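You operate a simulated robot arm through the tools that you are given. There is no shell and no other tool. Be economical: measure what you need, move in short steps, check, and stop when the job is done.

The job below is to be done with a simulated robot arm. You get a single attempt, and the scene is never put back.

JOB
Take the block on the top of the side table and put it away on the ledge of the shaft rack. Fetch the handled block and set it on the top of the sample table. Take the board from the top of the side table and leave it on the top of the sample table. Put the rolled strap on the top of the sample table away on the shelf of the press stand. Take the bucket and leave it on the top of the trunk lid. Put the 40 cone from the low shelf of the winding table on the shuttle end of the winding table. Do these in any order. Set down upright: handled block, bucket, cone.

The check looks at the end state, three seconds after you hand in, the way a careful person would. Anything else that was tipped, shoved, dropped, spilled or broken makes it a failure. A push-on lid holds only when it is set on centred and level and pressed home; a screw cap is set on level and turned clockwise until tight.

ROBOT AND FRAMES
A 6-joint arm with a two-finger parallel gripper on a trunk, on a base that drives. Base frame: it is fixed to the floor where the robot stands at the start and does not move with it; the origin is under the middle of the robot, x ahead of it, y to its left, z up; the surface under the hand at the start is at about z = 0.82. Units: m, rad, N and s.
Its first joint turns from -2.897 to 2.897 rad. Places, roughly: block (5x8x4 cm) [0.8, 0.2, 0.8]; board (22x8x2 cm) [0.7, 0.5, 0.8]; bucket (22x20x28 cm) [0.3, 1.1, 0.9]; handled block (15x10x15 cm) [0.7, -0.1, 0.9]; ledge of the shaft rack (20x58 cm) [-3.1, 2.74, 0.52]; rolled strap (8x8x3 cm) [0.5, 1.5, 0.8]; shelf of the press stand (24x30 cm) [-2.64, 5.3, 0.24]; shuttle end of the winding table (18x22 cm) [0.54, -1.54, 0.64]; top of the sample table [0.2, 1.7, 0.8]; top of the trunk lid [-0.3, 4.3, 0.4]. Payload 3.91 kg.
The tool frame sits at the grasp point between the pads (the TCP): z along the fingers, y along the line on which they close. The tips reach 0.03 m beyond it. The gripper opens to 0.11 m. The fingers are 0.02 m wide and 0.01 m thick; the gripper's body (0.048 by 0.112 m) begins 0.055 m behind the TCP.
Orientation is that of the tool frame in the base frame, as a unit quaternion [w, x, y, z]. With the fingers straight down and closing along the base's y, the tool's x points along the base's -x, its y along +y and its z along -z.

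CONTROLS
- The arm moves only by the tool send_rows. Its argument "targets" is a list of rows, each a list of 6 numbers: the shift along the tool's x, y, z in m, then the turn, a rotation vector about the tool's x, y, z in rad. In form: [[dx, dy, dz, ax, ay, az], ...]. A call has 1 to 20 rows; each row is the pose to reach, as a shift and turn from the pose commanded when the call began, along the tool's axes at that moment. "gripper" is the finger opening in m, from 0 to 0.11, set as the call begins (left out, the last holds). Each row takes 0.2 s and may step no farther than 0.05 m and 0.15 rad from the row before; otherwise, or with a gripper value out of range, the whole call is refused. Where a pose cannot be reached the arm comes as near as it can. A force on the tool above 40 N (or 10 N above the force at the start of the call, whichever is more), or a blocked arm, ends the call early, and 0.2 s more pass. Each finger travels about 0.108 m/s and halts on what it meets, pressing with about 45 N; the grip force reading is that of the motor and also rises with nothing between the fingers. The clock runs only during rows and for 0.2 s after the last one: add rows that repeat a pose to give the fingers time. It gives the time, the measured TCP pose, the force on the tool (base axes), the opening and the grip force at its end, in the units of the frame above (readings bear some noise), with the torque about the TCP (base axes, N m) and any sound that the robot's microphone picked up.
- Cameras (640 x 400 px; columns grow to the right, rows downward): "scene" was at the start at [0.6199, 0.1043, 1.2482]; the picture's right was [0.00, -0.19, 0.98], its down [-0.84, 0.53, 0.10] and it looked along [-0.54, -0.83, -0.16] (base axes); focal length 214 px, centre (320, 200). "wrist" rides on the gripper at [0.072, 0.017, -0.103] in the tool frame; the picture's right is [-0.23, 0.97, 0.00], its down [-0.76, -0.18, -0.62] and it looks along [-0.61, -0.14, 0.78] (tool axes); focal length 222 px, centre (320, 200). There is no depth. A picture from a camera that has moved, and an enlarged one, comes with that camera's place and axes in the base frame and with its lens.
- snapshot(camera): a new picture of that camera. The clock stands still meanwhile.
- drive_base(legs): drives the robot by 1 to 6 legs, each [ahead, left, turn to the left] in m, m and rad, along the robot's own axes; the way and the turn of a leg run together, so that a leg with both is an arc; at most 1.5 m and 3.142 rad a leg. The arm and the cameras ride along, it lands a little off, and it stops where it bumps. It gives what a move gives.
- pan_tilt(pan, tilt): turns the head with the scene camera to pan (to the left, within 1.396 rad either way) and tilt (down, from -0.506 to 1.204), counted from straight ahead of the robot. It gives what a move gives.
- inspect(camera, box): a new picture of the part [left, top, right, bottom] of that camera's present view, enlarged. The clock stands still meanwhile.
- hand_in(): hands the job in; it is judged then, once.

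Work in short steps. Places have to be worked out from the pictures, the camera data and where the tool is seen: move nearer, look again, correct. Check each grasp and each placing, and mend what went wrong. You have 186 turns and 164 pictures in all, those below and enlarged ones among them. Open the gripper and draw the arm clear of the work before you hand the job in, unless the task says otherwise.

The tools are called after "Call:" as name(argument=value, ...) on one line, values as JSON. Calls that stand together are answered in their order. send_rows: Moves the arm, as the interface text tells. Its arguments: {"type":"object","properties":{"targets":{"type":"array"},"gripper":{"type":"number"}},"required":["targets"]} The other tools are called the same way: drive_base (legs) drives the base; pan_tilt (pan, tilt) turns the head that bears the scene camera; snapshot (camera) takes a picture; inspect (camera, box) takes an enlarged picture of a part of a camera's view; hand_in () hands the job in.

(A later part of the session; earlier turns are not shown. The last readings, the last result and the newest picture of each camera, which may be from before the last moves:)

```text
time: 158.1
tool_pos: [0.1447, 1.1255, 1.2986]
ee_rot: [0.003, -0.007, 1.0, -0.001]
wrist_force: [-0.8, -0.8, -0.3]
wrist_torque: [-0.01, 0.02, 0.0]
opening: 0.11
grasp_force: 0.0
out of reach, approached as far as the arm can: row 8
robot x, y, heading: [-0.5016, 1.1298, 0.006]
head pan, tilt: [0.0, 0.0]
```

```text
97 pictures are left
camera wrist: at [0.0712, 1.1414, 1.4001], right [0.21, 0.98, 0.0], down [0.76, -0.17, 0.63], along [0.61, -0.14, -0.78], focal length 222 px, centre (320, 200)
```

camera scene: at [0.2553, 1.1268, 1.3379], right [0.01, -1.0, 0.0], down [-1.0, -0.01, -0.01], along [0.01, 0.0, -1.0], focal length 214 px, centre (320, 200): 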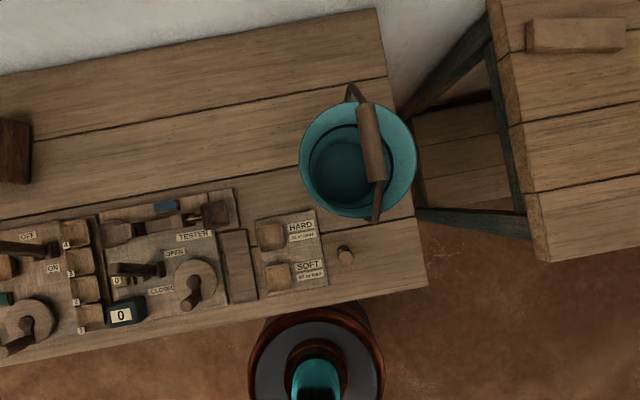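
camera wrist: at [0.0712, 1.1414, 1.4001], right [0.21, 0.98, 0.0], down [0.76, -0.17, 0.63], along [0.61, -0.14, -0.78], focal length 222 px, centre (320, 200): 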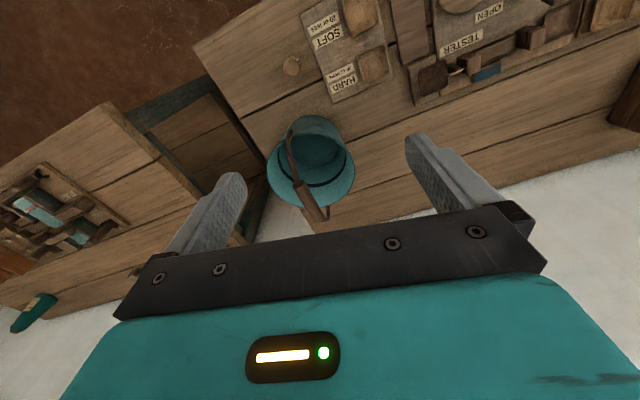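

The bail stands upright with a wooden grip, about (0.322,1.067). I enlarge the wrist view to fix its height.

Call:
inspect(camera="wrist", box=[240, 100, 400, 230])

Call:
inspect(camera="scene", box=[280, 70, 440, 230])

```text
3.08 times, centred on (320, 165) of wrist
camera zoom: at [0.0712, 1.1414, 1.4001], right [0.21, 0.98, 0.0], down [0.76, -0.17, 0.63], along [0.61, -0.14, -0.78], focal length 684 px, centre (320, 308)
```

zoom: 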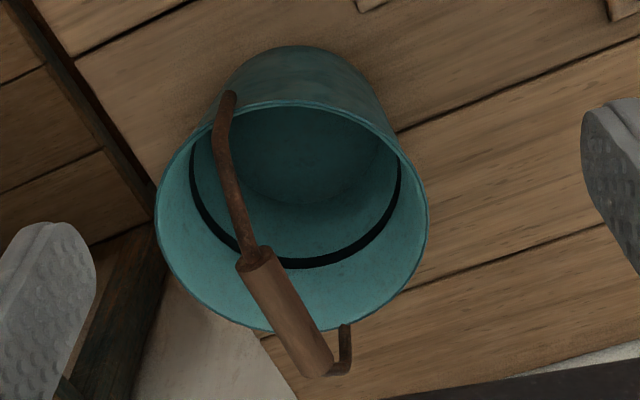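

```text
2.50 times, centred on (360, 150) of scene
camera zoom: at [0.2553, 1.1268, 1.3379], right [0.01, -1.0, 0.0], down [-1.0, -0.01, -0.01], along [0.01, 0.0, -1.0], focal length 536 px, centre (220, 325)
```

zoom: 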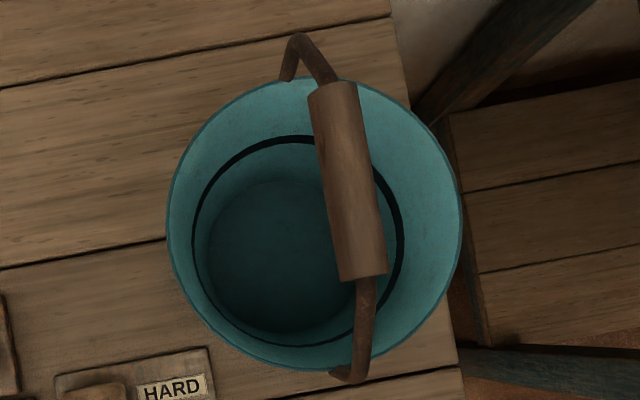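

The grip's centre works out to (0.331,1.062,1.073), axis along x with yaw 0.18. I move above it with the fingers closing across it.

Call:
send_rows(targets=[[-0.037, -0.013, 0, 0, 0, -0.04], [-0.074, -0.026, 0, 0, 0, -0.08], [-0.112, -0.038, 0.01, 0, 0, -0.12], [-0.149, -0.051, 0.03, 0, 0, -0.16], [-0.186, -0.064, 0.05, 0, 0, -0.18], [-0.186, -0.064, 0.09, 0, 0, -0.18], [-0.186, -0.064, 0.12, 0, 0, -0.18], [-0.186, -0.064, 0.12, 0, 0, -0.18]])

Call:
pan_tilt(pan=0, tilt=0.6)

Call:
snapshot(camera="scene")

Call:
snapshot(camera="wrist")

```text
time: 159.9
tool_pos: [0.3296, 1.0627, 1.1785]
ee_rot: [0.0, -0.096, 0.995, -0.001]
wrist_force: [-0.2, -1.1, 0.7]
wrist_torque: [0.0, 0.0, -0.02]
opening: 0.1098
grasp_force: 0.0
out of reach, approached as far as the arm can: row 1, 2, 3, 4, 5
robot x, y, heading: [-0.5008, 1.1286, 0.01]
head pan, tilt: [0.0, 0.0]
```

```text
time: 160.9
tool_pos: [0.3287, 1.0627, 1.1788]
ee_rot: [-0.001, -0.097, 0.995, -0.001]
wrist_force: [0.3, 1.6, 1.1]
wrist_torque: [-0.03, -0.02, -0.03]
opening: 0.1099
grasp_force: 0.0
robot x, y, heading: [-0.5024, 1.1312, 0.006]
head pan, tilt: [0.0, 0.6]
```

```text
94 pictures are left
camera scene: at [0.3847, 1.073, 1.221], right [0.19, -0.98, 0.0], down [-0.81, -0.16, 0.56], along [-0.55, -0.11, -0.83], focal length 214 px, centre (320, 200)
```

scene: 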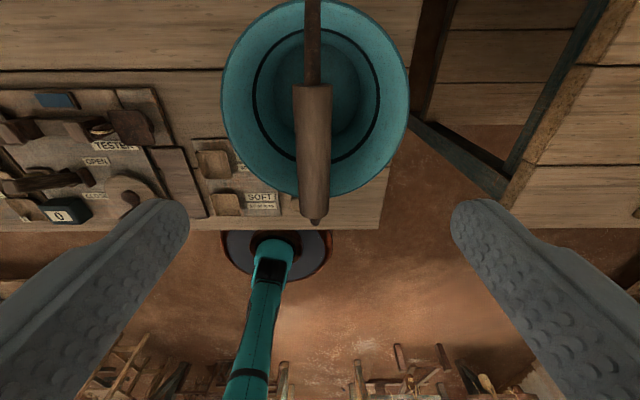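

```text
93 pictures are left
camera wrist: at [0.2554, 1.0653, 1.283], right [0.04, 1.0, 0.0], down [0.78, -0.03, 0.62], along [0.62, -0.02, -0.78], focal length 222 px, centre (320, 200)
```

wrist: 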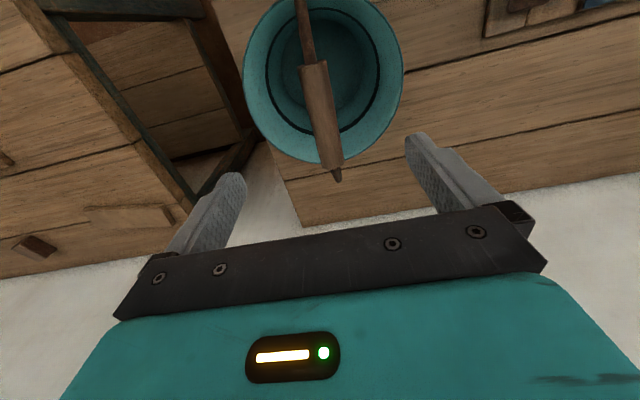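

Aligned. I lower onto the grip and close.

Call:
send_rows(targets=[[0, 0, 0.04, 0, 0, 0], [0, 0, 0.08, 0, 0, 0], [0, 0, 0.105, 0, 0, 0], [0, 0, 0.105, 0, 0, 0]])

Call:
send_rows(targets=[[0, 0, 0, 0, 0, 0], [0, 0, 0, 0, 0, 0], [0, 0, 0, 0, 0, 0], [0, 0, 0, 0, 0, 0], [0, 0, 0, 0, 0, 0]], gripper=0.0)

Call:
snapshot(camera="wrist")

```text
time: 161.9
tool_pos: [0.3307, 1.0641, 1.0749]
ee_rot: [0.0, -0.097, 0.995, -0.001]
wrist_force: [0.8, 1.1, 0.0]
wrist_torque: [0.0, 0.03, 0.01]
opening: 0.1098
grasp_force: 0.1
robot x, y, heading: [-0.5016, 1.1291, 0.008]
head pan, tilt: [0.0, 0.6]
```

```text
time: 163.1
tool_pos: [0.3324, 1.0636, 1.0748]
ee_rot: [0.0, -0.096, 0.995, -0.002]
wrist_force: [-0.7, 0.4, 0.0]
wrist_torque: [-0.01, 0.08, -0.02]
opening: 0.0228
grasp_force: 44.9
robot x, y, heading: [-0.4994, 1.1287, 0.004]
head pan, tilt: [0.0, 0.6]
```

```text
92 pictures are left
camera wrist: at [0.2567, 1.0669, 1.1783], right [0.04, 1.0, 0.0], down [0.78, -0.03, 0.62], along [0.62, -0.02, -0.78], focal length 222 px, centre (320, 200)
```

wrist: 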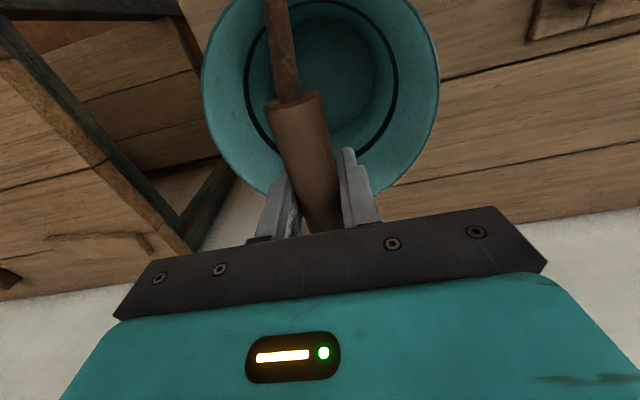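

Gripped. I lift 10 cm and read the load.

Call:
send_rows(targets=[[0, 0, -0.01, 0, 0, 0], [0, 0, -0.03, 0, 0, 0], [0, 0, -0.06, 0, 0, 0], [0, 0, -0.09, 0, 0, 0], [0, 0, -0.12, 0, 0, 0], [0, 0, -0.12, 0, 0, 0]])

Call:
snapshot(camera="wrist")

Call:
snapshot(camera="scene")

```text
time: 164.5
tool_pos: [0.331, 1.0626, 1.195]
ee_rot: [0.0, -0.097, 0.995, -0.001]
wrist_force: [-0.8, 0.1, -2.7]
wrist_torque: [0.0, -0.07, 0.0]
opening: 0.023
grasp_force: 45.5
robot x, y, heading: [-0.5014, 1.1306, 0.001]
head pan, tilt: [0.0, 0.6]
```

```text
91 pictures are left
camera wrist: at [0.2574, 1.0656, 1.2989], right [0.04, 1.0, 0.0], down [0.78, -0.03, 0.62], along [0.62, -0.02, -0.78], focal length 222 px, centre (320, 200)
```

wrist: 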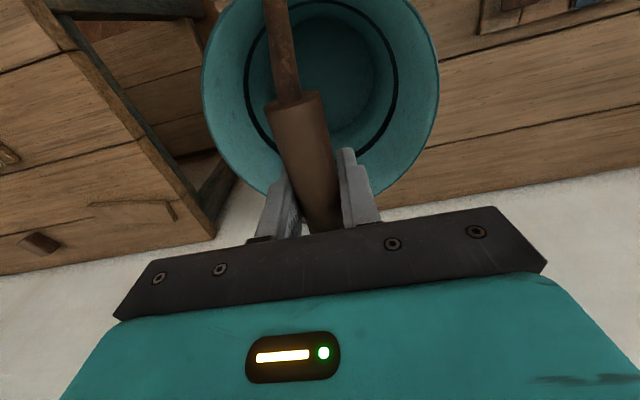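

```text
90 pictures are left
camera scene: at [0.3865, 1.0733, 1.2369], right [0.19, -0.98, 0.0], down [-0.81, -0.16, 0.56], along [-0.55, -0.11, -0.83], focal length 214 px, centre (320, 200)
```

scene: 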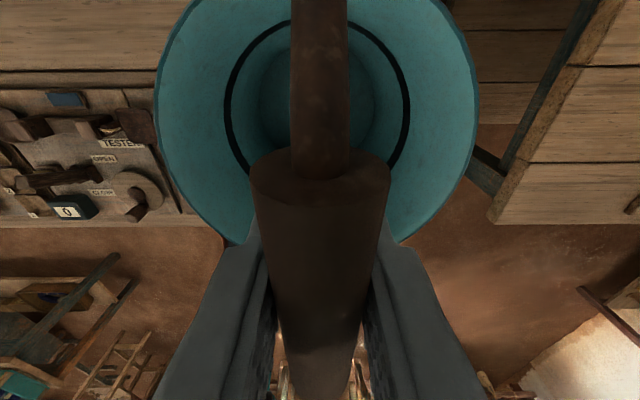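

The bucket weighs only ~0.27 kg. I back off, draw the arm in, and drive up the corridor at x≈-0.85 with the bucket high.

Call:
drive_base(legs=[[-0.35, 0, 0]])

Call:
send_rows(targets=[[0.045, 0, 0, 0, 0, 0], [0.09, 0, 0, 0, 0, 0], [0.135, 0, 0, 0, 0, 0], [0.18, 0, 0, 0, 0, 0], [0.225, 0, 0, 0, 0, 0], [0.27, 0, 0, 0, 0, 0], [0.315, 0, 0, 0, 0, 0], [0.36, 0, 0, 0, 0, 0], [0.36, 0, 0, 0, 0, 0]])

Call:
drive_base(legs=[[0, 1.3, 0]])

Call:
pan_tilt(pan=1.2, tilt=0.2)

Call:
snapshot(camera="scene")

```text
time: 166.8
tool_pos: [-0.0209, 1.0583, 1.1951]
ee_rot: [0.0, -0.095, 0.996, 0.0]
wrist_force: [-0.2, 0.1, -4.3]
wrist_torque: [0.0, 0.02, -0.02]
opening: 0.0229
grasp_force: 44.6
robot x, y, heading: [-0.86, 1.1303, 0.006]
head pan, tilt: [0.0, 0.6]
```

```text
time: 168.8
tool_pos: [-0.377, 0.9914, 1.1934]
ee_rot: [0.0, -0.095, 0.995, -0.001]
wrist_force: [-0.3, 0.7, -3.5]
wrist_torque: [0.01, -0.02, 0.03]
opening: 0.0231
grasp_force: 45.2
robot x, y, heading: [-0.858, 1.1284, 0.004]
head pan, tilt: [0.0, 0.6]
```

```text
time: 175.2
tool_pos: [-0.3852, 2.2787, 1.1927]
ee_rot: [0.0, -0.099, 0.995, -0.001]
wrist_force: [0.1, -0.6, -1.9]
wrist_torque: [-0.02, -0.02, 0.0]
opening: 0.0233
grasp_force: 45.5
robot x, y, heading: [-0.8638, 2.4102, 0.012]
head pan, tilt: [0.0, 0.6]
```

```text
time: 176.6
tool_pos: [-0.3859, 2.2781, 1.1932]
ee_rot: [0.0, -0.099, 0.995, -0.001]
wrist_force: [0.9, -0.5, -1.8]
wrist_torque: [0.0, -0.01, 0.0]
opening: 0.0232
grasp_force: 45.0
robot x, y, heading: [-0.8635, 2.4119, 0.011]
head pan, tilt: [1.201, 0.201]
```

```text
89 pictures are left
camera scene: at [-0.3115, 2.3812, 1.2897], right [0.07, -0.36, -0.93], down [-0.92, -0.38, 0.07], along [-0.38, 0.85, -0.36], focal length 214 px, centre (320, 200)
```

scene: 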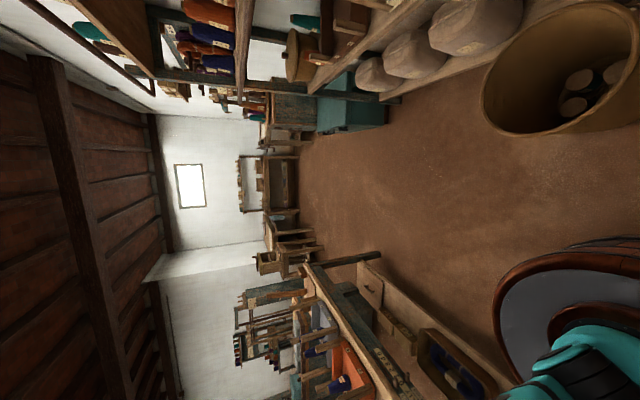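

The way is clear. I drive the remaining 1.9 m to the trunk.

Call:
drive_base(legs=[[0, 1.4, -0.011], [0, 0.5, 0]])

Call:
pan_tilt(pan=0, tilt=-0.2)

Call:
snapshot(camera="scene")

```text
time: 186.2
tool_pos: [-0.3982, 4.1806, 1.1939]
ee_rot: [0.0, -0.1, 0.995, -0.001]
wrist_force: [0.1, 0.3, -2.0]
wrist_torque: [0.0, -0.02, -0.02]
opening: 0.0232
grasp_force: 45.0
robot x, y, heading: [-0.881, 4.3089, 0.009]
head pan, tilt: [1.201, 0.201]
```

```text
time: 187.6
tool_pos: [-0.399, 4.1809, 1.1935]
ee_rot: [0.0, -0.1, 0.995, -0.001]
wrist_force: [-0.2, 0.4, -2.2]
wrist_torque: [0.01, -0.02, 0.01]
opening: 0.0234
grasp_force: 45.0
robot x, y, heading: [-0.8758, 4.3126, 0.011]
head pan, tilt: [0.0, -0.201]
```

```text
88 pictures are left
camera scene: at [-0.2728, 4.2053, 1.2405], right [0.2, -0.98, 0.0], down [-0.96, -0.19, -0.2], along [0.2, 0.04, -0.98], focal length 214 px, centre (320, 200)
```

scene: 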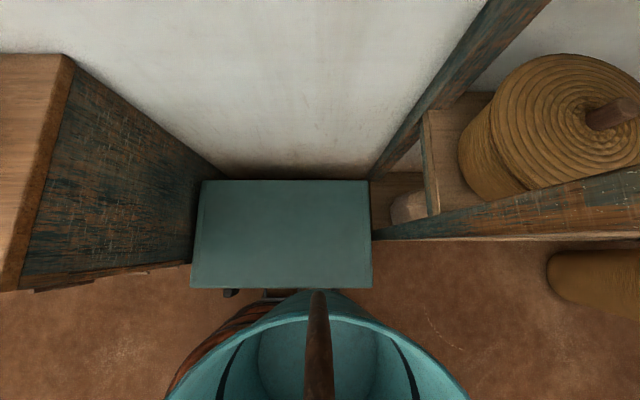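

The lid's centre is about (-0.25,4.35) and it is free. I carry the bucket over it and lower to a few cm above.

Call:
send_rows(targets=[[-0.035, 0.028, 0, 0, 0, 0], [-0.07, 0.055, 0, 0, 0, 0], [-0.105, 0.083, 0, 0, 0, 0], [-0.14, 0.11, 0, 0, 0, 0], [-0.176, 0.138, 0, 0, 0, 0], [-0.176, 0.138, 0.045, 0, 0, 0], [-0.176, 0.138, 0.09, 0, 0, 0], [-0.176, 0.138, 0.135, 0, 0, 0], [-0.176, 0.138, 0.18, 0, 0, 0], [-0.176, 0.138, 0.225, 0, 0, 0], [-0.176, 0.138, 0.27, 0, 0, 0], [-0.176, 0.138, 0.315, 0, 0, 0], [-0.176, 0.138, 0.36, 0, 0, 0], [-0.176, 0.138, 0.405, 0, 0, 0], [-0.176, 0.138, 0.45, 0, 0, 0], [-0.176, 0.138, 0.49, 0, 0, 0], [-0.176, 0.138, 0.49, 0, 0, 0]])

Call:
snapshot(camera="wrist")

Call:
snapshot(camera="scene")

```text
time: 191.2
tool_pos: [-0.2534, 4.3496, 0.7052]
ee_rot: [0.003, -0.099, 0.995, -0.001]
wrist_force: [0.2, 3.3, 12.7]
wrist_torque: [-0.04, -0.25, 0.02]
opening: 0.023
grasp_force: 45.0
robot x, y, heading: [-0.8806, 4.3104, 0.015]
head pan, tilt: [0.0, -0.201]
```

```text
87 pictures are left
camera wrist: at [-0.328, 4.3528, 0.8071], right [0.03, 1.0, 0.0], down [0.78, -0.02, 0.63], along [0.63, -0.02, -0.78], focal length 222 px, centre (320, 200)
```

wrist: 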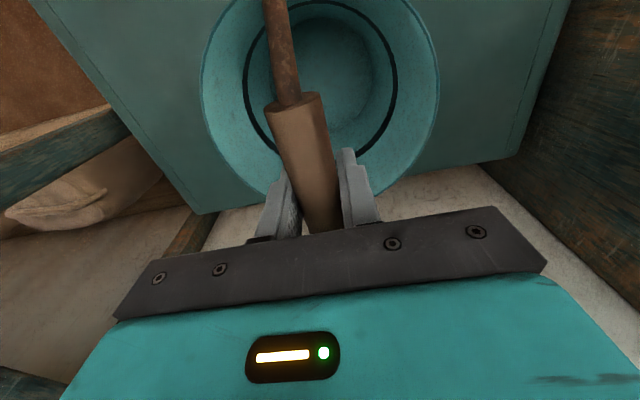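

```text
86 pictures are left
camera scene: at [-0.1276, 4.3757, 0.7508], right [0.2, -0.98, 0.0], down [-0.96, -0.19, -0.2], along [0.2, 0.04, -0.98], focal length 214 px, centre (320, 200)
```

scene: 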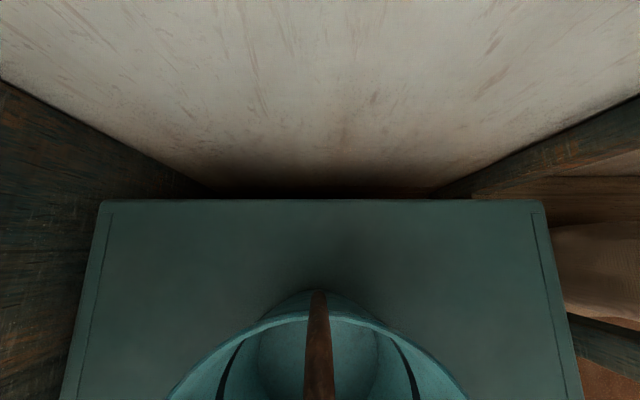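

Contact already (lid at ≈0.45). I ease off slightly, open, and rise.

Call:
send_rows(targets=[[0, 0, -0.002, 0, 0, 0], [0, 0, -0.002, 0, 0, 0]])

Call:
send_rows(targets=[[0, 0, 0, 0, 0, 0], [0, 0, 0, 0, 0, 0], [0, 0, 0, 0, 0, 0]], gripper=0.08)

Call:
send_rows(targets=[[0, 0, -0.03, 0, 0, 0], [0, 0, -0.07, 0, 0, 0], [0, 0, -0.115, 0, 0, 0], [0, 0, -0.16, 0, 0, 0], [0, 0, -0.205, 0, 0, 0], [0, 0, -0.25, 0, 0, 0], [0, 0, -0.295, 0, 0, 0], [0.03, 0, -0.33, 0, 0, 0], [0.06, 0, -0.36, 0, 0, 0], [0.06, 0, -0.36, 0, 0, 0]])

Call:
snapshot(camera="scene")

Call:
snapshot(camera="wrist")

```text
time: 191.8
tool_pos: [-0.2538, 4.3499, 0.7056]
ee_rot: [0.0, -0.1, 0.995, -0.001]
wrist_force: [0.2, -0.2, -4.0]
wrist_torque: [0.02, -0.01, 0.0]
opening: 0.0231
grasp_force: 44.7
robot x, y, heading: [-0.8801, 4.3144, 0.01]
head pan, tilt: [0.0, -0.201]
```

```text
time: 192.6
tool_pos: [-0.2548, 4.3491, 0.7063]
ee_rot: [0.0, -0.1, 0.995, -0.001]
wrist_force: [-0.4, -0.2, 0.3]
wrist_torque: [-0.02, -0.02, 0.01]
opening: 0.0801
grasp_force: 0.1
robot x, y, heading: [-0.8781, 4.3126, 0.011]
head pan, tilt: [0.0, -0.201]
```

```text
time: 194.8
tool_pos: [-0.3153, 4.3377, 1.0659]
ee_rot: [0.001, -0.099, 0.995, -0.001]
wrist_force: [0.0, 0.7, 0.1]
wrist_torque: [-0.01, 0.01, -0.04]
opening: 0.0801
grasp_force: 0.0
robot x, y, heading: [-0.8792, 4.3144, 0.012]
head pan, tilt: [0.0, -0.201]
```

```text
85 pictures are left
camera scene: at [-0.188, 4.3621, 1.1128], right [0.2, -0.98, 0.0], down [-0.96, -0.19, -0.2], along [0.2, 0.04, -0.98], focal length 214 px, centre (320, 200)
```

scene: 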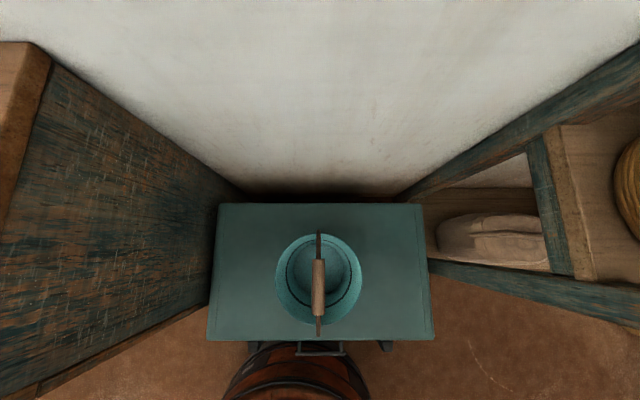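

```text
84 pictures are left
camera wrist: at [-0.3883, 4.3393, 1.1695], right [0.03, 1.0, 0.0], down [0.78, -0.02, 0.62], along [0.62, -0.02, -0.78], focal length 222 px, centre (320, 200)
```

wrist: 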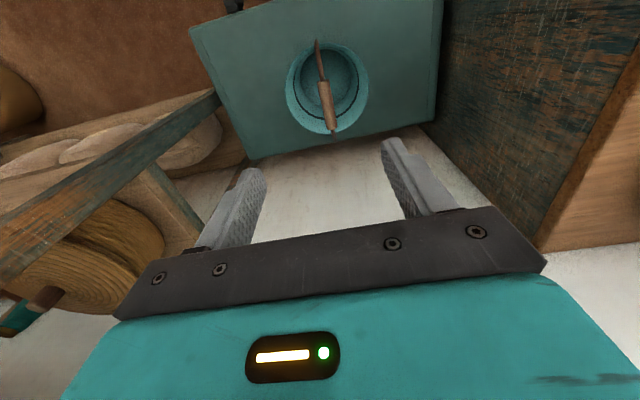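

The bucket stands upright on the lid. Next the board: I draw the arm in and drive back to the side table.

Call:
send_rows(targets=[[0.04, 0, -0.02, 0, 0, 0.05], [0.08, 0, -0.04, 0, 0, 0.1], [0.12, 0, -0.06, 0, 0, 0.15], [0.14, 0, -0.08, 0, 0, 0.2], [0.14, 0, -0.08, 0, 0, 0.2]], gripper=0.11)

Call:
drive_base(legs=[[0, -1.5, -0.01], [0, -1.5, 0]])

Call:
drive_base(legs=[[0.55, -0.85, 0]])

Call:
pan_tilt(pan=0, tilt=0)

Call:
snapshot(camera="scene")

```text
time: 196.0
tool_pos: [-0.4502, 4.3111, 1.1452]
ee_rot: [0.0, 0.001, 1.0, -0.001]
wrist_force: [-0.1, 0.9, -0.3]
wrist_torque: [-0.04, 0.03, -0.02]
opening: 0.1101
grasp_force: 0.0
robot x, y, heading: [-0.8795, 4.3107, 0.012]
head pan, tilt: [0.0, -0.201]
```

```text
time: 210.5
tool_pos: [-0.4839, 1.2791, 1.1456]
ee_rot: [0.001, 0.024, 1.0, -0.001]
wrist_force: [0.3, 0.2, 0.6]
wrist_torque: [-0.02, 0.0, 0.0]
opening: 0.11
grasp_force: 0.1
robot x, y, heading: [-0.9122, 1.2994, -0.04]
head pan, tilt: [0.0, -0.201]
```

```text
time: 215.8
tool_pos: [0.0474, 0.4119, 1.1448]
ee_rot: [0.001, 0.021, 1.0, 0.0]
wrist_force: [-0.4, -0.2, 0.9]
wrist_torque: [-0.04, -0.04, 0.04]
opening: 0.1102
grasp_force: 0.1
robot x, y, heading: [-0.3784, 0.4293, -0.033]
head pan, tilt: [0.0, -0.201]
```

```text
time: 216.5
tool_pos: [0.0477, 0.4129, 1.1459]
ee_rot: [0.001, 0.022, 1.0, -0.001]
wrist_force: [0.3, 1.1, 0.3]
wrist_torque: [-0.01, 0.02, 0.0]
opening: 0.11
grasp_force: 0.1
robot x, y, heading: [-0.3807, 0.4325, -0.03]
head pan, tilt: [0.0, 0.0]
```

```text
83 pictures are left
camera scene: at [0.159, 0.4075, 1.1859], right [-0.04, -1.0, 0.0], down [-1.0, 0.04, 0.0], along [0.0, 0.0, -1.0], focal length 214 px, centre (320, 200)
```

scene: 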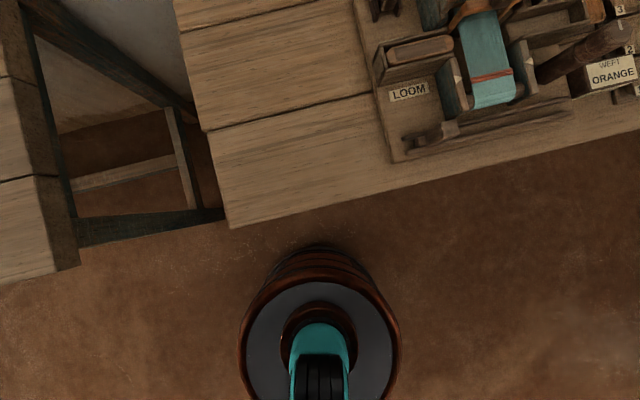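

I move a little closer and extend over the board.

Call:
drive_base(legs=[[0.13, 0, 0.03]])

Call:
send_rows(targets=[[-0.045, 0.01, 0, 0, 0, 0], [-0.09, 0.02, 0, 0, 0, 0], [-0.135, 0.03, 0, 0, 0, 0], [-0.18, 0.04, 0, 0, 0, 0], [-0.225, 0.05, 0, 0, 0, 0], [-0.27, 0.06, 0, 0, 0, 0], [-0.315, 0.07, 0, 0, 0, 0], [-0.36, 0.08, 0, 0, 0, 0], [-0.36, 0.08, 0, 0, 0, 0]])

Call:
snapshot(camera="scene")

```text
time: 217.8
tool_pos: [0.178, 0.4233, 1.1459]
ee_rot: [0.001, 0.006, 1.0, -0.001]
wrist_force: [0.8, 0.1, 0.0]
wrist_torque: [-0.01, -0.02, 0.02]
opening: 0.1097
grasp_force: 0.1
robot x, y, heading: [-0.252, 0.4256, -0.002]
head pan, tilt: [0.0, 0.0]
```

```text
time: 219.8
tool_pos: [0.5406, 0.499, 1.1471]
ee_rot: [0.0, 0.006, 1.0, -0.001]
wrist_force: [-0.1, -0.1, -0.1]
wrist_torque: [0.02, 0.03, 0.02]
opening: 0.1103
grasp_force: 0.0
robot x, y, heading: [-0.2523, 0.4259, 0.003]
head pan, tilt: [0.0, 0.0]
```

```text
82 pictures are left
camera scene: at [0.6518, 0.4973, 1.1868], right [-0.01, -1.0, 0.0], down [-1.0, 0.01, 0.0], along [0.0, 0.0, -1.0], focal length 214 px, centre (320, 200)
```

scene: 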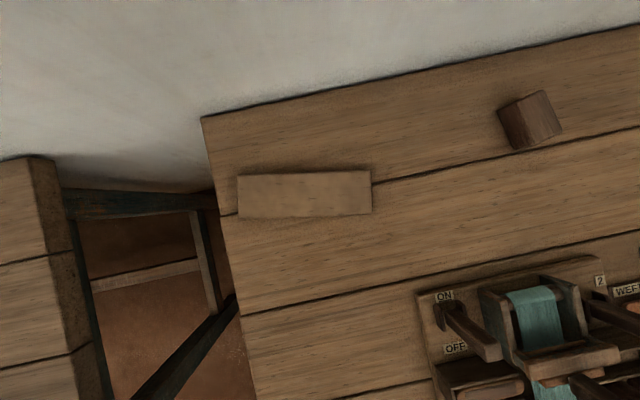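

Board centre ≈(0.66,0.52), long axis along y. I move above, turn the fingers to close across its 8 cm width, and lower to 0.93.

Call:
send_rows(targets=[[-0.012, 0.002, 0.02, 0, 0, 0.139], [-0.024, 0.004, 0.04, 0, 0, 0.278], [-0.036, 0.006, 0.06, 0, 0, 0.417], [-0.048, 0.008, 0.08, 0, 0, 0.556], [-0.06, 0.01, 0.1, 0, 0, 0.695], [-0.072, 0.013, 0.12, 0, 0, 0.835], [-0.084, 0.015, 0.14, 0, 0, 0.974], [-0.096, 0.018, 0.16, 0, 0, 1.113], [-0.108, 0.02, 0.18, 0, 0, 1.252], [-0.12, 0.022, 0.2, 0, 0, 1.391], [-0.121, 0.022, 0.217, 0, 0, 1.53], [-0.121, 0.022, 0.217, 0, 0, 1.53]])

Call:
pan_tilt(pan=0, tilt=0.45)

Call:
snapshot(camera="scene")

Call:
snapshot(camera="wrist")

```text
time: 222.4
tool_pos: [0.6616, 0.5172, 0.9291]
ee_rot: [0.0, 0.698, 0.716, 0.0]
wrist_force: [0.5, 0.5, 0.8]
wrist_torque: [-0.01, 0.0, -0.03]
opening: 0.11
grasp_force: 0.1
robot x, y, heading: [-0.2517, 0.4271, -0.0]
head pan, tilt: [0.0, 0.0]
```

```text
time: 223.3
tool_pos: [0.6611, 0.5188, 0.9288]
ee_rot: [0.0, 0.697, 0.717, -0.001]
wrist_force: [0.7, 0.2, 0.1]
wrist_torque: [0.0, 0.03, 0.02]
opening: 0.11
grasp_force: 0.1
robot x, y, heading: [-0.2497, 0.4282, -0.0]
head pan, tilt: [0.0, 0.45]
```

```text
81 pictures are left
camera scene: at [0.6641, 0.4498, 0.967], right [-1.0, -0.03, 0.0], down [-0.03, 0.9, 0.43], along [-0.01, 0.43, -0.9], focal length 214 px, centre (320, 200)
```

scene: 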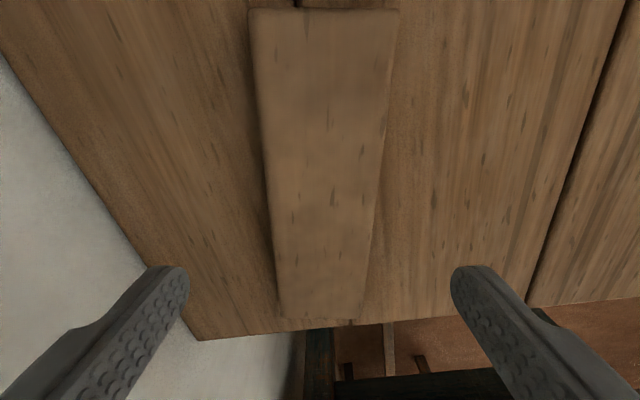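

```text
80 pictures are left
camera wrist: at [0.676, 0.5913, 1.0322], right [0.98, -0.2, 0.0], down [-0.16, -0.76, 0.62], along [-0.12, -0.61, -0.78], focal length 222 px, centre (320, 200)
```

wrist: 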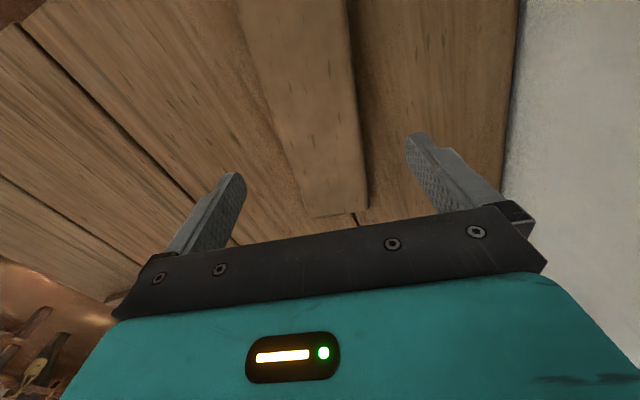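

Board centred between the fingers. I lower to the board's thickness and close.

Call:
send_rows(targets=[[0, 0, 0.03, 0, 0, 0], [0, 0, 0.055, 0, 0, 0], [0, 0, 0.067, 0, 0, 0], [0, 0, 0.075, 0, 0, 0], [0, 0, 0.075, 0, 0, 0]])

Call:
send_rows(targets=[[0, 0, 0, 0, 0, 0], [0, 0, 0, 0, 0, 0], [0, 0, 0, 0, 0, 0], [0, 0, 0, 0, 0, 0]], gripper=0.0)

Call:
snapshot(camera="wrist")

```text
time: 224.5
tool_pos: [0.6613, 0.5184, 0.8527]
ee_rot: [0.0, 0.697, 0.717, -0.001]
wrist_force: [0.5, 0.5, -0.2]
wrist_torque: [0.01, 0.01, 0.01]
opening: 0.1099
grasp_force: 0.0
robot x, y, heading: [-0.2517, 0.4263, 0.001]
head pan, tilt: [0.0, 0.45]
```

```text
time: 225.5
tool_pos: [0.6607, 0.5183, 0.8541]
ee_rot: [0.001, 0.697, 0.717, -0.001]
wrist_force: [1.4, 0.1, 0.7]
wrist_torque: [0.05, 0.08, 0.05]
opening: 0.0731
grasp_force: 45.1
robot x, y, heading: [-0.2496, 0.4289, -0.0]
head pan, tilt: [0.0, 0.45]
```

```text
79 pictures are left
camera wrist: at [0.6765, 0.5912, 0.9562], right [0.98, -0.2, 0.0], down [-0.16, -0.76, 0.62], along [-0.12, -0.61, -0.78], focal length 222 px, centre (320, 200)
```

wrist: 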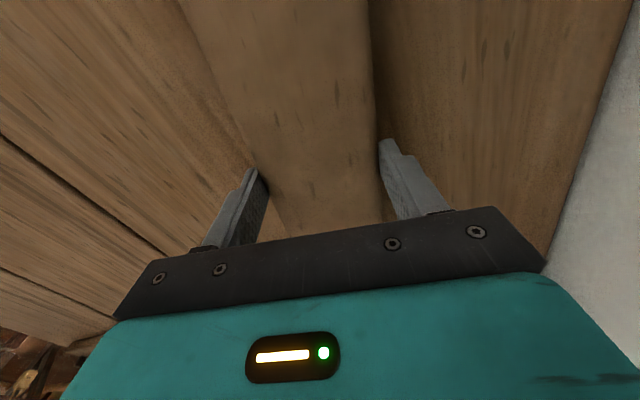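

Gripped at 0.073. I lift, draw in, and drive to the sample table.

Call:
send_rows(targets=[[0, 0, -0.03, 0, 0, 0], [0, 0, -0.07, 0, 0, 0], [0, 0, -0.115, 0, 0, 0], [0, 0, -0.16, 0, 0, 0], [0, -0.03, -0.2, 0, 0, 0], [0, -0.06, -0.23, 0, 0, 0], [0, -0.1, -0.25, 0, 0, 0], [0, -0.145, -0.26, 0, 0, 0], [0, -0.19, -0.26, 0, 0, 0], [0, -0.235, -0.26, 0, 0, 0], [0, -0.28, -0.26, 0, 0, 0], [0, -0.325, -0.26, 0, 0, 0], [0, -0.325, -0.26, 0, 0, 0]])

Call:
drive_base(legs=[[-0.18, 0.3, 0], [0.02, 0.57, 0]])

Call:
pan_tilt(pan=0, tilt=0)

Call:
snapshot(camera="scene")

Call:
snapshot(camera="wrist")

```text
time: 228.3
tool_pos: [0.3367, 0.5092, 1.1113]
ee_rot: [0.001, 0.697, 0.717, 0.0]
wrist_force: [0.8, -1.0, -2.2]
wrist_torque: [0.0, 0.01, -0.01]
opening: 0.0735
grasp_force: 45.3
robot x, y, heading: [-0.2501, 0.432, -0.001]
head pan, tilt: [0.0, 0.45]
```

```text
time: 233.4
tool_pos: [0.1734, 1.3741, 1.112]
ee_rot: [0.0, 0.697, 0.717, -0.001]
wrist_force: [-0.5, -0.7, -1.9]
wrist_torque: [-0.01, -0.02, 0.0]
opening: 0.0731
grasp_force: 45.3
robot x, y, heading: [-0.4128, 1.2873, 0.006]
head pan, tilt: [0.0, 0.45]
```

```text
time: 234.3
tool_pos: [0.1738, 1.3725, 1.1122]
ee_rot: [0.0, 0.698, 0.717, -0.001]
wrist_force: [-0.5, 0.0, -1.7]
wrist_torque: [-0.02, 0.01, 0.04]
opening: 0.0732
grasp_force: 44.8
robot x, y, heading: [-0.4101, 1.2891, 0.003]
head pan, tilt: [0.0, 0.0]
```

```text
78 pictures are left
camera scene: at [0.1787, 1.2629, 1.1519], right [-1.0, -0.03, 0.0], down [-0.03, 1.0, 0.0], along [0.0, 0.0, -1.0], focal length 214 px, centre (320, 200)
```

scene: 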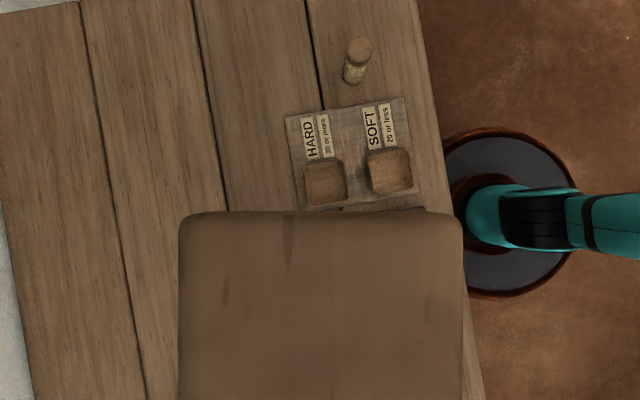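

```text
77 pictures are left
camera wrist: at [0.1894, 1.4459, 1.2152], right [0.98, -0.2, 0.0], down [-0.16, -0.76, 0.62], along [-0.12, -0.61, -0.78], focal length 222 px, centre (320, 200)
```

wrist: 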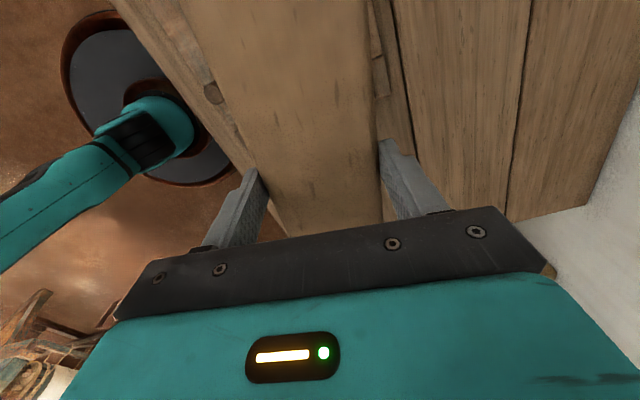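

Target (0.43,1.30) on clear wood. I extend there, then lower to contact.

Call:
send_rows(targets=[[-0.012, 0.043, 0, 0, 0, 0], [-0.024, 0.086, 0, 0, 0, 0], [-0.036, 0.129, 0, 0, 0, 0], [-0.048, 0.172, 0, 0, 0, 0], [-0.06, 0.215, 0, 0, 0, 0], [-0.075, 0.256, 0, 0, 0, 0], [-0.075, 0.256, 0.045, 0, 0, 0], [-0.075, 0.256, 0.09, 0, 0, 0], [-0.075, 0.256, 0.135, 0, 0, 0], [-0.075, 0.256, 0.18, 0, 0, 0], [-0.075, 0.256, 0.22, 0, 0, 0], [-0.075, 0.256, 0.235, 0, 0, 0], [-0.075, 0.256, 0.235, 0, 0, 0]])

Call:
snapshot(camera="wrist")

Call:
send_rows(targets=[[0, 0, 0.006, 0, 0, 0], [0, 0, 0.012, 0, 0, 0], [0, 0, 0.016, 0, 0, 0], [0, 0, 0.02, 0, 0, 0], [0, 0, 0.024, 0, 0, 0], [0, 0, 0.024, 0, 0, 0]])

```text
time: 237.1
tool_pos: [0.4328, 1.3035, 0.8751]
ee_rot: [0.0, 0.697, 0.717, -0.001]
wrist_force: [1.3, 0.2, -1.9]
wrist_torque: [-0.03, 0.02, -0.03]
opening: 0.0734
grasp_force: 45.4
robot x, y, heading: [-0.4149, 1.2882, 0.004]
head pan, tilt: [0.0, 0.0]
```

```text
76 pictures are left
camera wrist: at [0.4479, 1.3771, 0.9783], right [0.98, -0.2, 0.0], down [-0.16, -0.76, 0.62], along [-0.12, -0.61, -0.78], focal length 222 px, centre (320, 200)
```

wrist: 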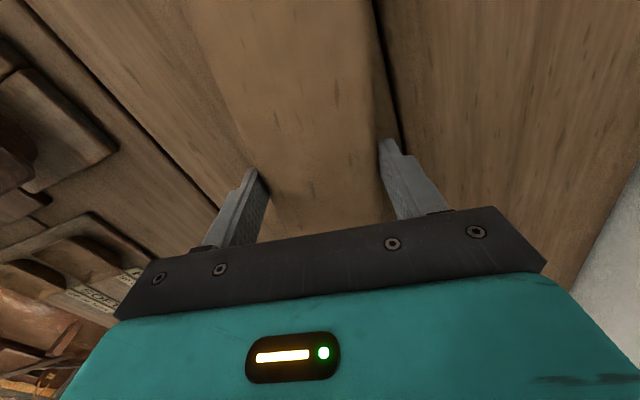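

```text
time: 238.5
tool_pos: [0.4327, 1.3044, 0.8525]
ee_rot: [0.001, 0.697, 0.717, 0.0]
wrist_force: [0.0, -0.7, -1.8]
wrist_torque: [-0.01, -0.04, 0.03]
opening: 0.0736
grasp_force: 45.1
robot x, y, heading: [-0.4111, 1.2936, 0.002]
head pan, tilt: [0.0, 0.0]
```

No contact yet; I go on in 2 mm steps.

Call:
send_rows(targets=[[0, 0, 0.002, 0, 0, 0], [0, 0, 0.004, 0, 0, 0], [0, 0, 0.006, 0, 0, 0], [0, 0, 0.007, 0, 0, 0]])

```text
time: 239.4
tool_pos: [0.433, 1.3046, 0.8491]
ee_rot: [0.004, 0.697, 0.717, 0.0]
wrist_force: [-4.1, 0.7, 9.0]
wrist_torque: [0.11, 0.51, 0.21]
opening: 0.0735
grasp_force: 44.4
robot x, y, heading: [-0.4068, 1.2911, -0.003]
head pan, tilt: [0.0, 0.0]
stopped in row 4: the force on the tool passed its limit at 52 N (the readings are from after the stop); the commanded pose is now the measured one
```

Contact. I open, rise and check.

Call:
send_rows(targets=[[0, 0, -0.001, 0, 0, 0], [0, 0, -0.001, 0, 0, 0], [0, 0, -0.001, 0, 0, 0]], gripper=0.105)

Call:
send_rows(targets=[[0, 0, -0.03, 0, 0, 0], [0, 0, -0.075, 0, 0, 0], [0, 0, -0.12, 0, 0, 0], [0, -0.02, -0.16, 0, 0, -0.1], [0, -0.04, -0.2, 0, 0, -0.2], [0, -0.06, -0.24, 0, 0, -0.34], [0, -0.09, -0.27, 0, 0, -0.48], [0, -0.12, -0.3, 0, 0, -0.62], [0, -0.15, -0.3, 0, 0, -0.76], [0, -0.18, -0.3, 0, 0, -0.9], [0, -0.21, -0.3, 0, 0, -1.04], [0, -0.24, -0.3, 0, 0, -1.18], [0, -0.27, -0.3, 0, 0, -1.32], [0, -0.3, -0.3, 0, 0, -1.46], [0, -0.33, -0.3, 0, 0, -1.54]])

Call:
snapshot(camera="wrist")

Call:
pan_tilt(pan=0, tilt=-0.4)

Call:
snapshot(camera="scene")

```text
time: 240.2
tool_pos: [0.4329, 1.3044, 0.8509]
ee_rot: [0.002, 0.697, 0.717, 0.001]
wrist_force: [7.5, 0.4, 10.1]
wrist_torque: [0.1, 0.32, -0.12]
opening: 0.101
grasp_force: 0.2
robot x, y, heading: [-0.4145, 1.2931, -0.0]
head pan, tilt: [0.0, 0.0]
```

```text
time: 243.4
tool_pos: [0.1038, 1.2938, 1.147]
ee_rot: [0.002, 0.001, 1.0, 0.0]
wrist_force: [0.7, 0.3, -0.9]
wrist_torque: [-0.02, 0.08, 0.01]
opening: 0.1051
grasp_force: 0.1
robot x, y, heading: [-0.415, 1.2899, 0.003]
head pan, tilt: [0.0, 0.0]
```

```text
75 pictures are left
camera wrist: at [0.0308, 1.3111, 1.2502], right [0.23, 0.97, 0.0], down [0.76, -0.18, 0.63], along [0.61, -0.14, -0.78], focal length 222 px, centre (320, 200)
```

wrist: 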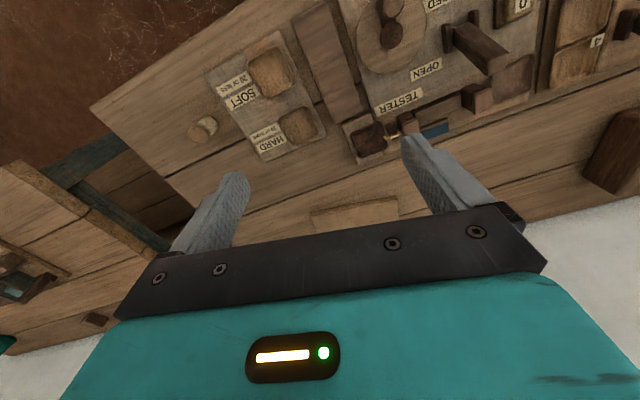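

```text
time: 244.2
tool_pos: [0.1032, 1.2938, 1.1475]
ee_rot: [0.004, 0.002, 1.0, -0.001]
wrist_force: [0.2, 0.1, -0.7]
wrist_torque: [-0.01, -0.01, 0.0]
opening: 0.1051
grasp_force: 0.0
robot x, y, heading: [-0.4152, 1.2906, 0.003]
head pan, tilt: [0.0, -0.4]
```

```text
74 pictures are left
camera scene: at [0.2471, 1.2935, 1.2049], right [0.0, -1.0, 0.0], down [-0.92, 0.0, -0.39], along [0.39, 0.0, -0.92], focal length 214 px, centre (320, 200)
```

scene: 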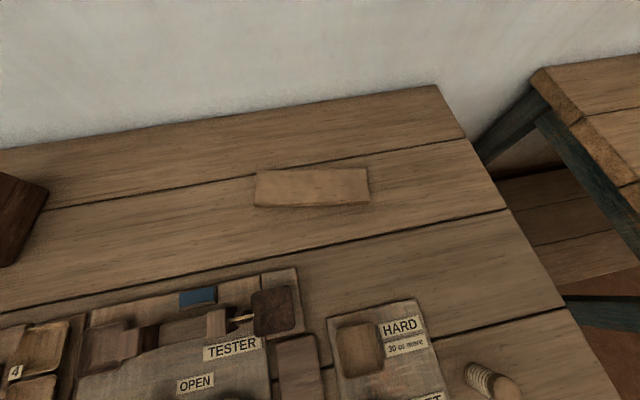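

The board lies flat on the sample table. Next the winding table: I drive south past the side table and look right.

Call:
drive_base(legs=[[-0.1, -1.0, 0], [0.15, -1.1, 0]])

Call:
pan_tilt(pan=-1.1, tilt=0.0)

Call:
snapshot(camera="scene")

Call:
snapshot(camera="wrist")

```text
time: 254.7
tool_pos: [0.1245, -0.8194, 1.1494]
ee_rot: [0.002, 0.015, 1.0, -0.001]
wrist_force: [-0.3, -0.8, 1.0]
wrist_torque: [-0.02, 0.0, -0.02]
opening: 0.1051
grasp_force: 0.0
robot x, y, heading: [-0.3891, -0.8071, -0.028]
head pan, tilt: [0.0, -0.4]
```

```text
time: 256.1
tool_pos: [0.1252, -0.8191, 1.1475]
ee_rot: [0.002, 0.016, 1.0, -0.001]
wrist_force: [0.1, 0.0, 0.9]
wrist_torque: [0.02, 0.0, -0.01]
opening: 0.1051
grasp_force: 0.0
robot x, y, heading: [-0.3873, -0.8118, -0.022]
head pan, tilt: [-1.1, 0.0]
```

```text
73 pictures are left
camera scene: at [0.2335, -0.9023, 1.2372], right [-0.02, -0.45, 0.89], down [-1.0, 0.03, 0.0], along [-0.02, -0.89, -0.45], focal length 214 px, centre (320, 200)
```

scene: 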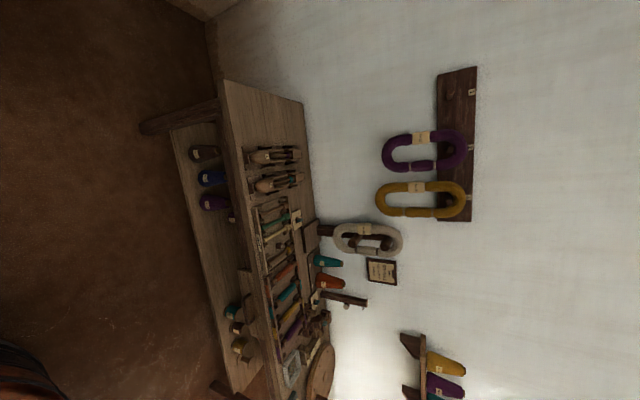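

```text
72 pictures are left
camera wrist: at [0.0529, -0.7998, 1.2507], right [0.26, 0.97, 0.0], down [0.75, -0.2, 0.63], along [0.61, -0.16, -0.78], focal length 222 px, centre (320, 200)
```

wrist: 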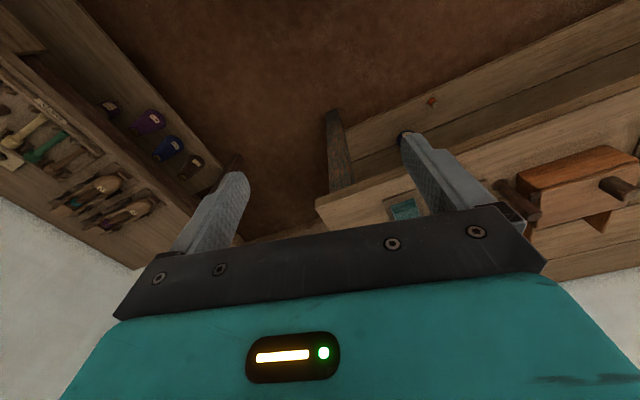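

The winding table runs along x by the south wall; its bare right end is the shuttle end, and cones stand on the low shelf. I enlarge the low shelf.

Call:
inspect(camera="scene", box=[150, 70, 330, 240])

Call:
inspect(camera="wrist", box=[0, 60, 240, 240])

```text
2.35 times, centred on (240, 155) of scene
camera zoom: at [0.2335, -0.9023, 1.2372], right [-0.02, -0.45, 0.89], down [-1.0, 0.03, 0.0], along [-0.02, -0.89, -0.45], focal length 505 px, centre (508, 306)
```

zoom: 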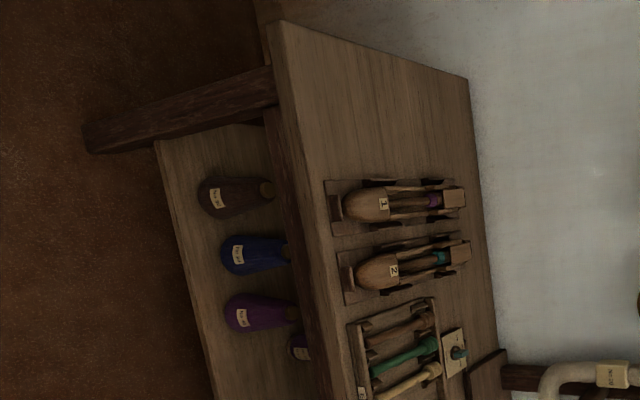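

```text
2.22 times, centred on (120, 150) of wrist
camera zoom: at [0.0529, -0.7998, 1.2507], right [0.26, 0.97, 0.0], down [0.75, -0.2, 0.63], along [0.61, -0.16, -0.78], focal length 494 px, centre (764, 311)
```

zoom: 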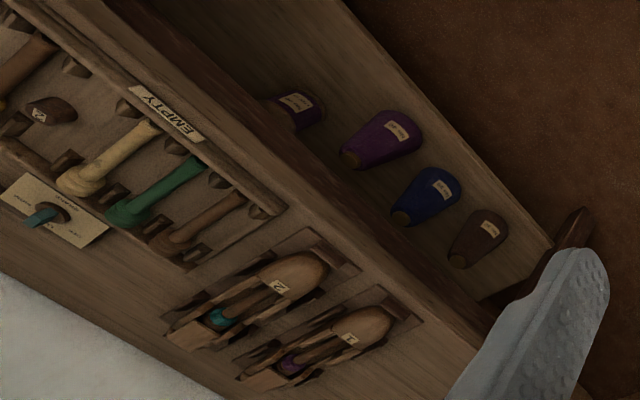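

The cones stand on the low shelf under the table's front (brown one near (0.46,-1.61,0.22)). I turn to face the table squarely and lower the arm to read the labels.

Call:
drive_base(legs=[[0, 0, -1.35], [0.0, 0.35, 0]])

Call:
pan_tilt(pan=0, tilt=-0.3)

Call:
snapshot(camera="scene")

```text
time: 261.6
tool_pos: [0.0555, -1.2396, 1.1472]
ee_rot: [0.002, 0.63, 0.777, -0.002]
wrist_force: [0.2, 0.8, -0.7]
wrist_torque: [0.01, 0.01, -0.04]
opening: 0.1051
grasp_force: 0.0
robot x, y, heading: [-0.0525, -0.7388, -1.355]
head pan, tilt: [-1.1, 0.0]
```

```text
time: 262.9
tool_pos: [0.0554, -1.2394, 1.1483]
ee_rot: [0.002, 0.63, 0.776, -0.002]
wrist_force: [0.0, 0.4, -1.0]
wrist_torque: [-0.03, 0.02, -0.01]
opening: 0.1049
grasp_force: 0.1
robot x, y, heading: [-0.0571, -0.7408, -1.361]
head pan, tilt: [0.0, -0.3]
```

```text
69 pictures are left
camera scene: at [0.0847, -1.3717, 1.1995], right [-0.98, -0.21, 0.0], down [-0.2, 0.93, -0.3], along [0.06, -0.29, -0.95], focal length 214 px, centre (320, 200)
```

scene: 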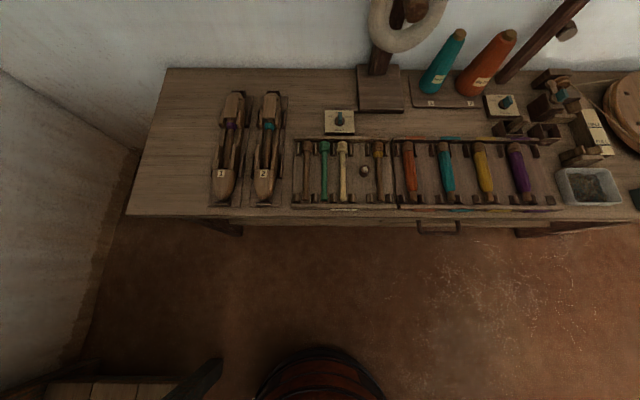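

The shuttle end is the bare left end (x≈0.42–0.63). I lower the arm in front of the table and tilt it to look at the shelf below.

Call:
send_rows(targets=[[0.0, 0, 0.045, 0, -0.05, 0], [0, 0, 0.09, 0, -0.1, 0], [0, 0, 0.135, 0, -0.15, 0], [0, 0, 0.18, 0, -0.2, 0], [0, 0, 0.225, 0, -0.25, 0], [0, 0, 0.27, 0, -0.3, 0], [0, 0, 0.315, 0, -0.35, 0], [0, 0, 0.36, 0, -0.4, 0], [0, 0, 0.405, 0, -0.45, 0], [0, 0, 0.45, 0, -0.5, 0], [0, 0, 0.495, 0, -0.55, 0], [0, 0, 0.54, 0, -0.6, 0], [0, 0, 0.58, 0, -0.6, 0], [0, 0, 0.58, 0, -0.6, 0]])

Call:
pan_tilt(pan=0, tilt=-0.45)

Call:
snapshot(camera="scene")

```text
time: 265.9
tool_pos: [0.0672, -1.3016, 0.5854]
ee_rot: [0.23, 0.601, 0.742, -0.189]
wrist_force: [0.0, 0.2, 0.4]
wrist_torque: [0.01, 0.01, 0.01]
opening: 0.105
grasp_force: 0.1
out of reach, approached as far as the arm can: row 11, 12, 13, 14
robot x, y, heading: [-0.0543, -0.7382, -1.367]
head pan, tilt: [0.0, -0.3]
```

```text
time: 266.6
tool_pos: [0.067, -1.301, 0.5842]
ee_rot: [0.23, 0.601, 0.742, -0.189]
wrist_force: [-0.8, -1.0, -0.9]
wrist_torque: [0.04, -0.02, 0.08]
opening: 0.1052
grasp_force: 0.1
robot x, y, heading: [-0.056, -0.7368, -1.364]
head pan, tilt: [0.0, -0.45]
```

```text
68 pictures are left
camera scene: at [0.0871, -1.3867, 0.7166], right [-0.98, -0.21, 0.0], down [-0.1, 0.48, -0.87], along [0.18, -0.85, -0.49], focal length 214 px, centre (320, 200)
```

scene: 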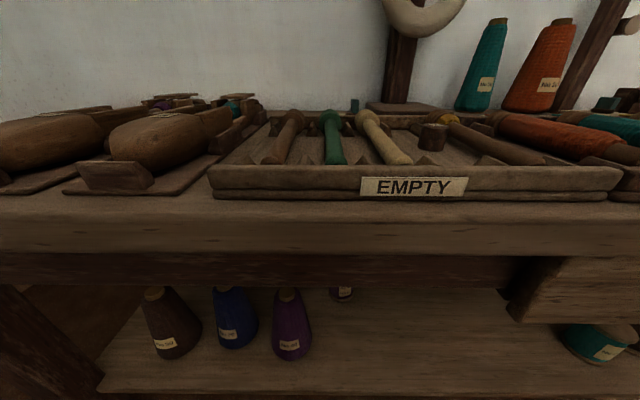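

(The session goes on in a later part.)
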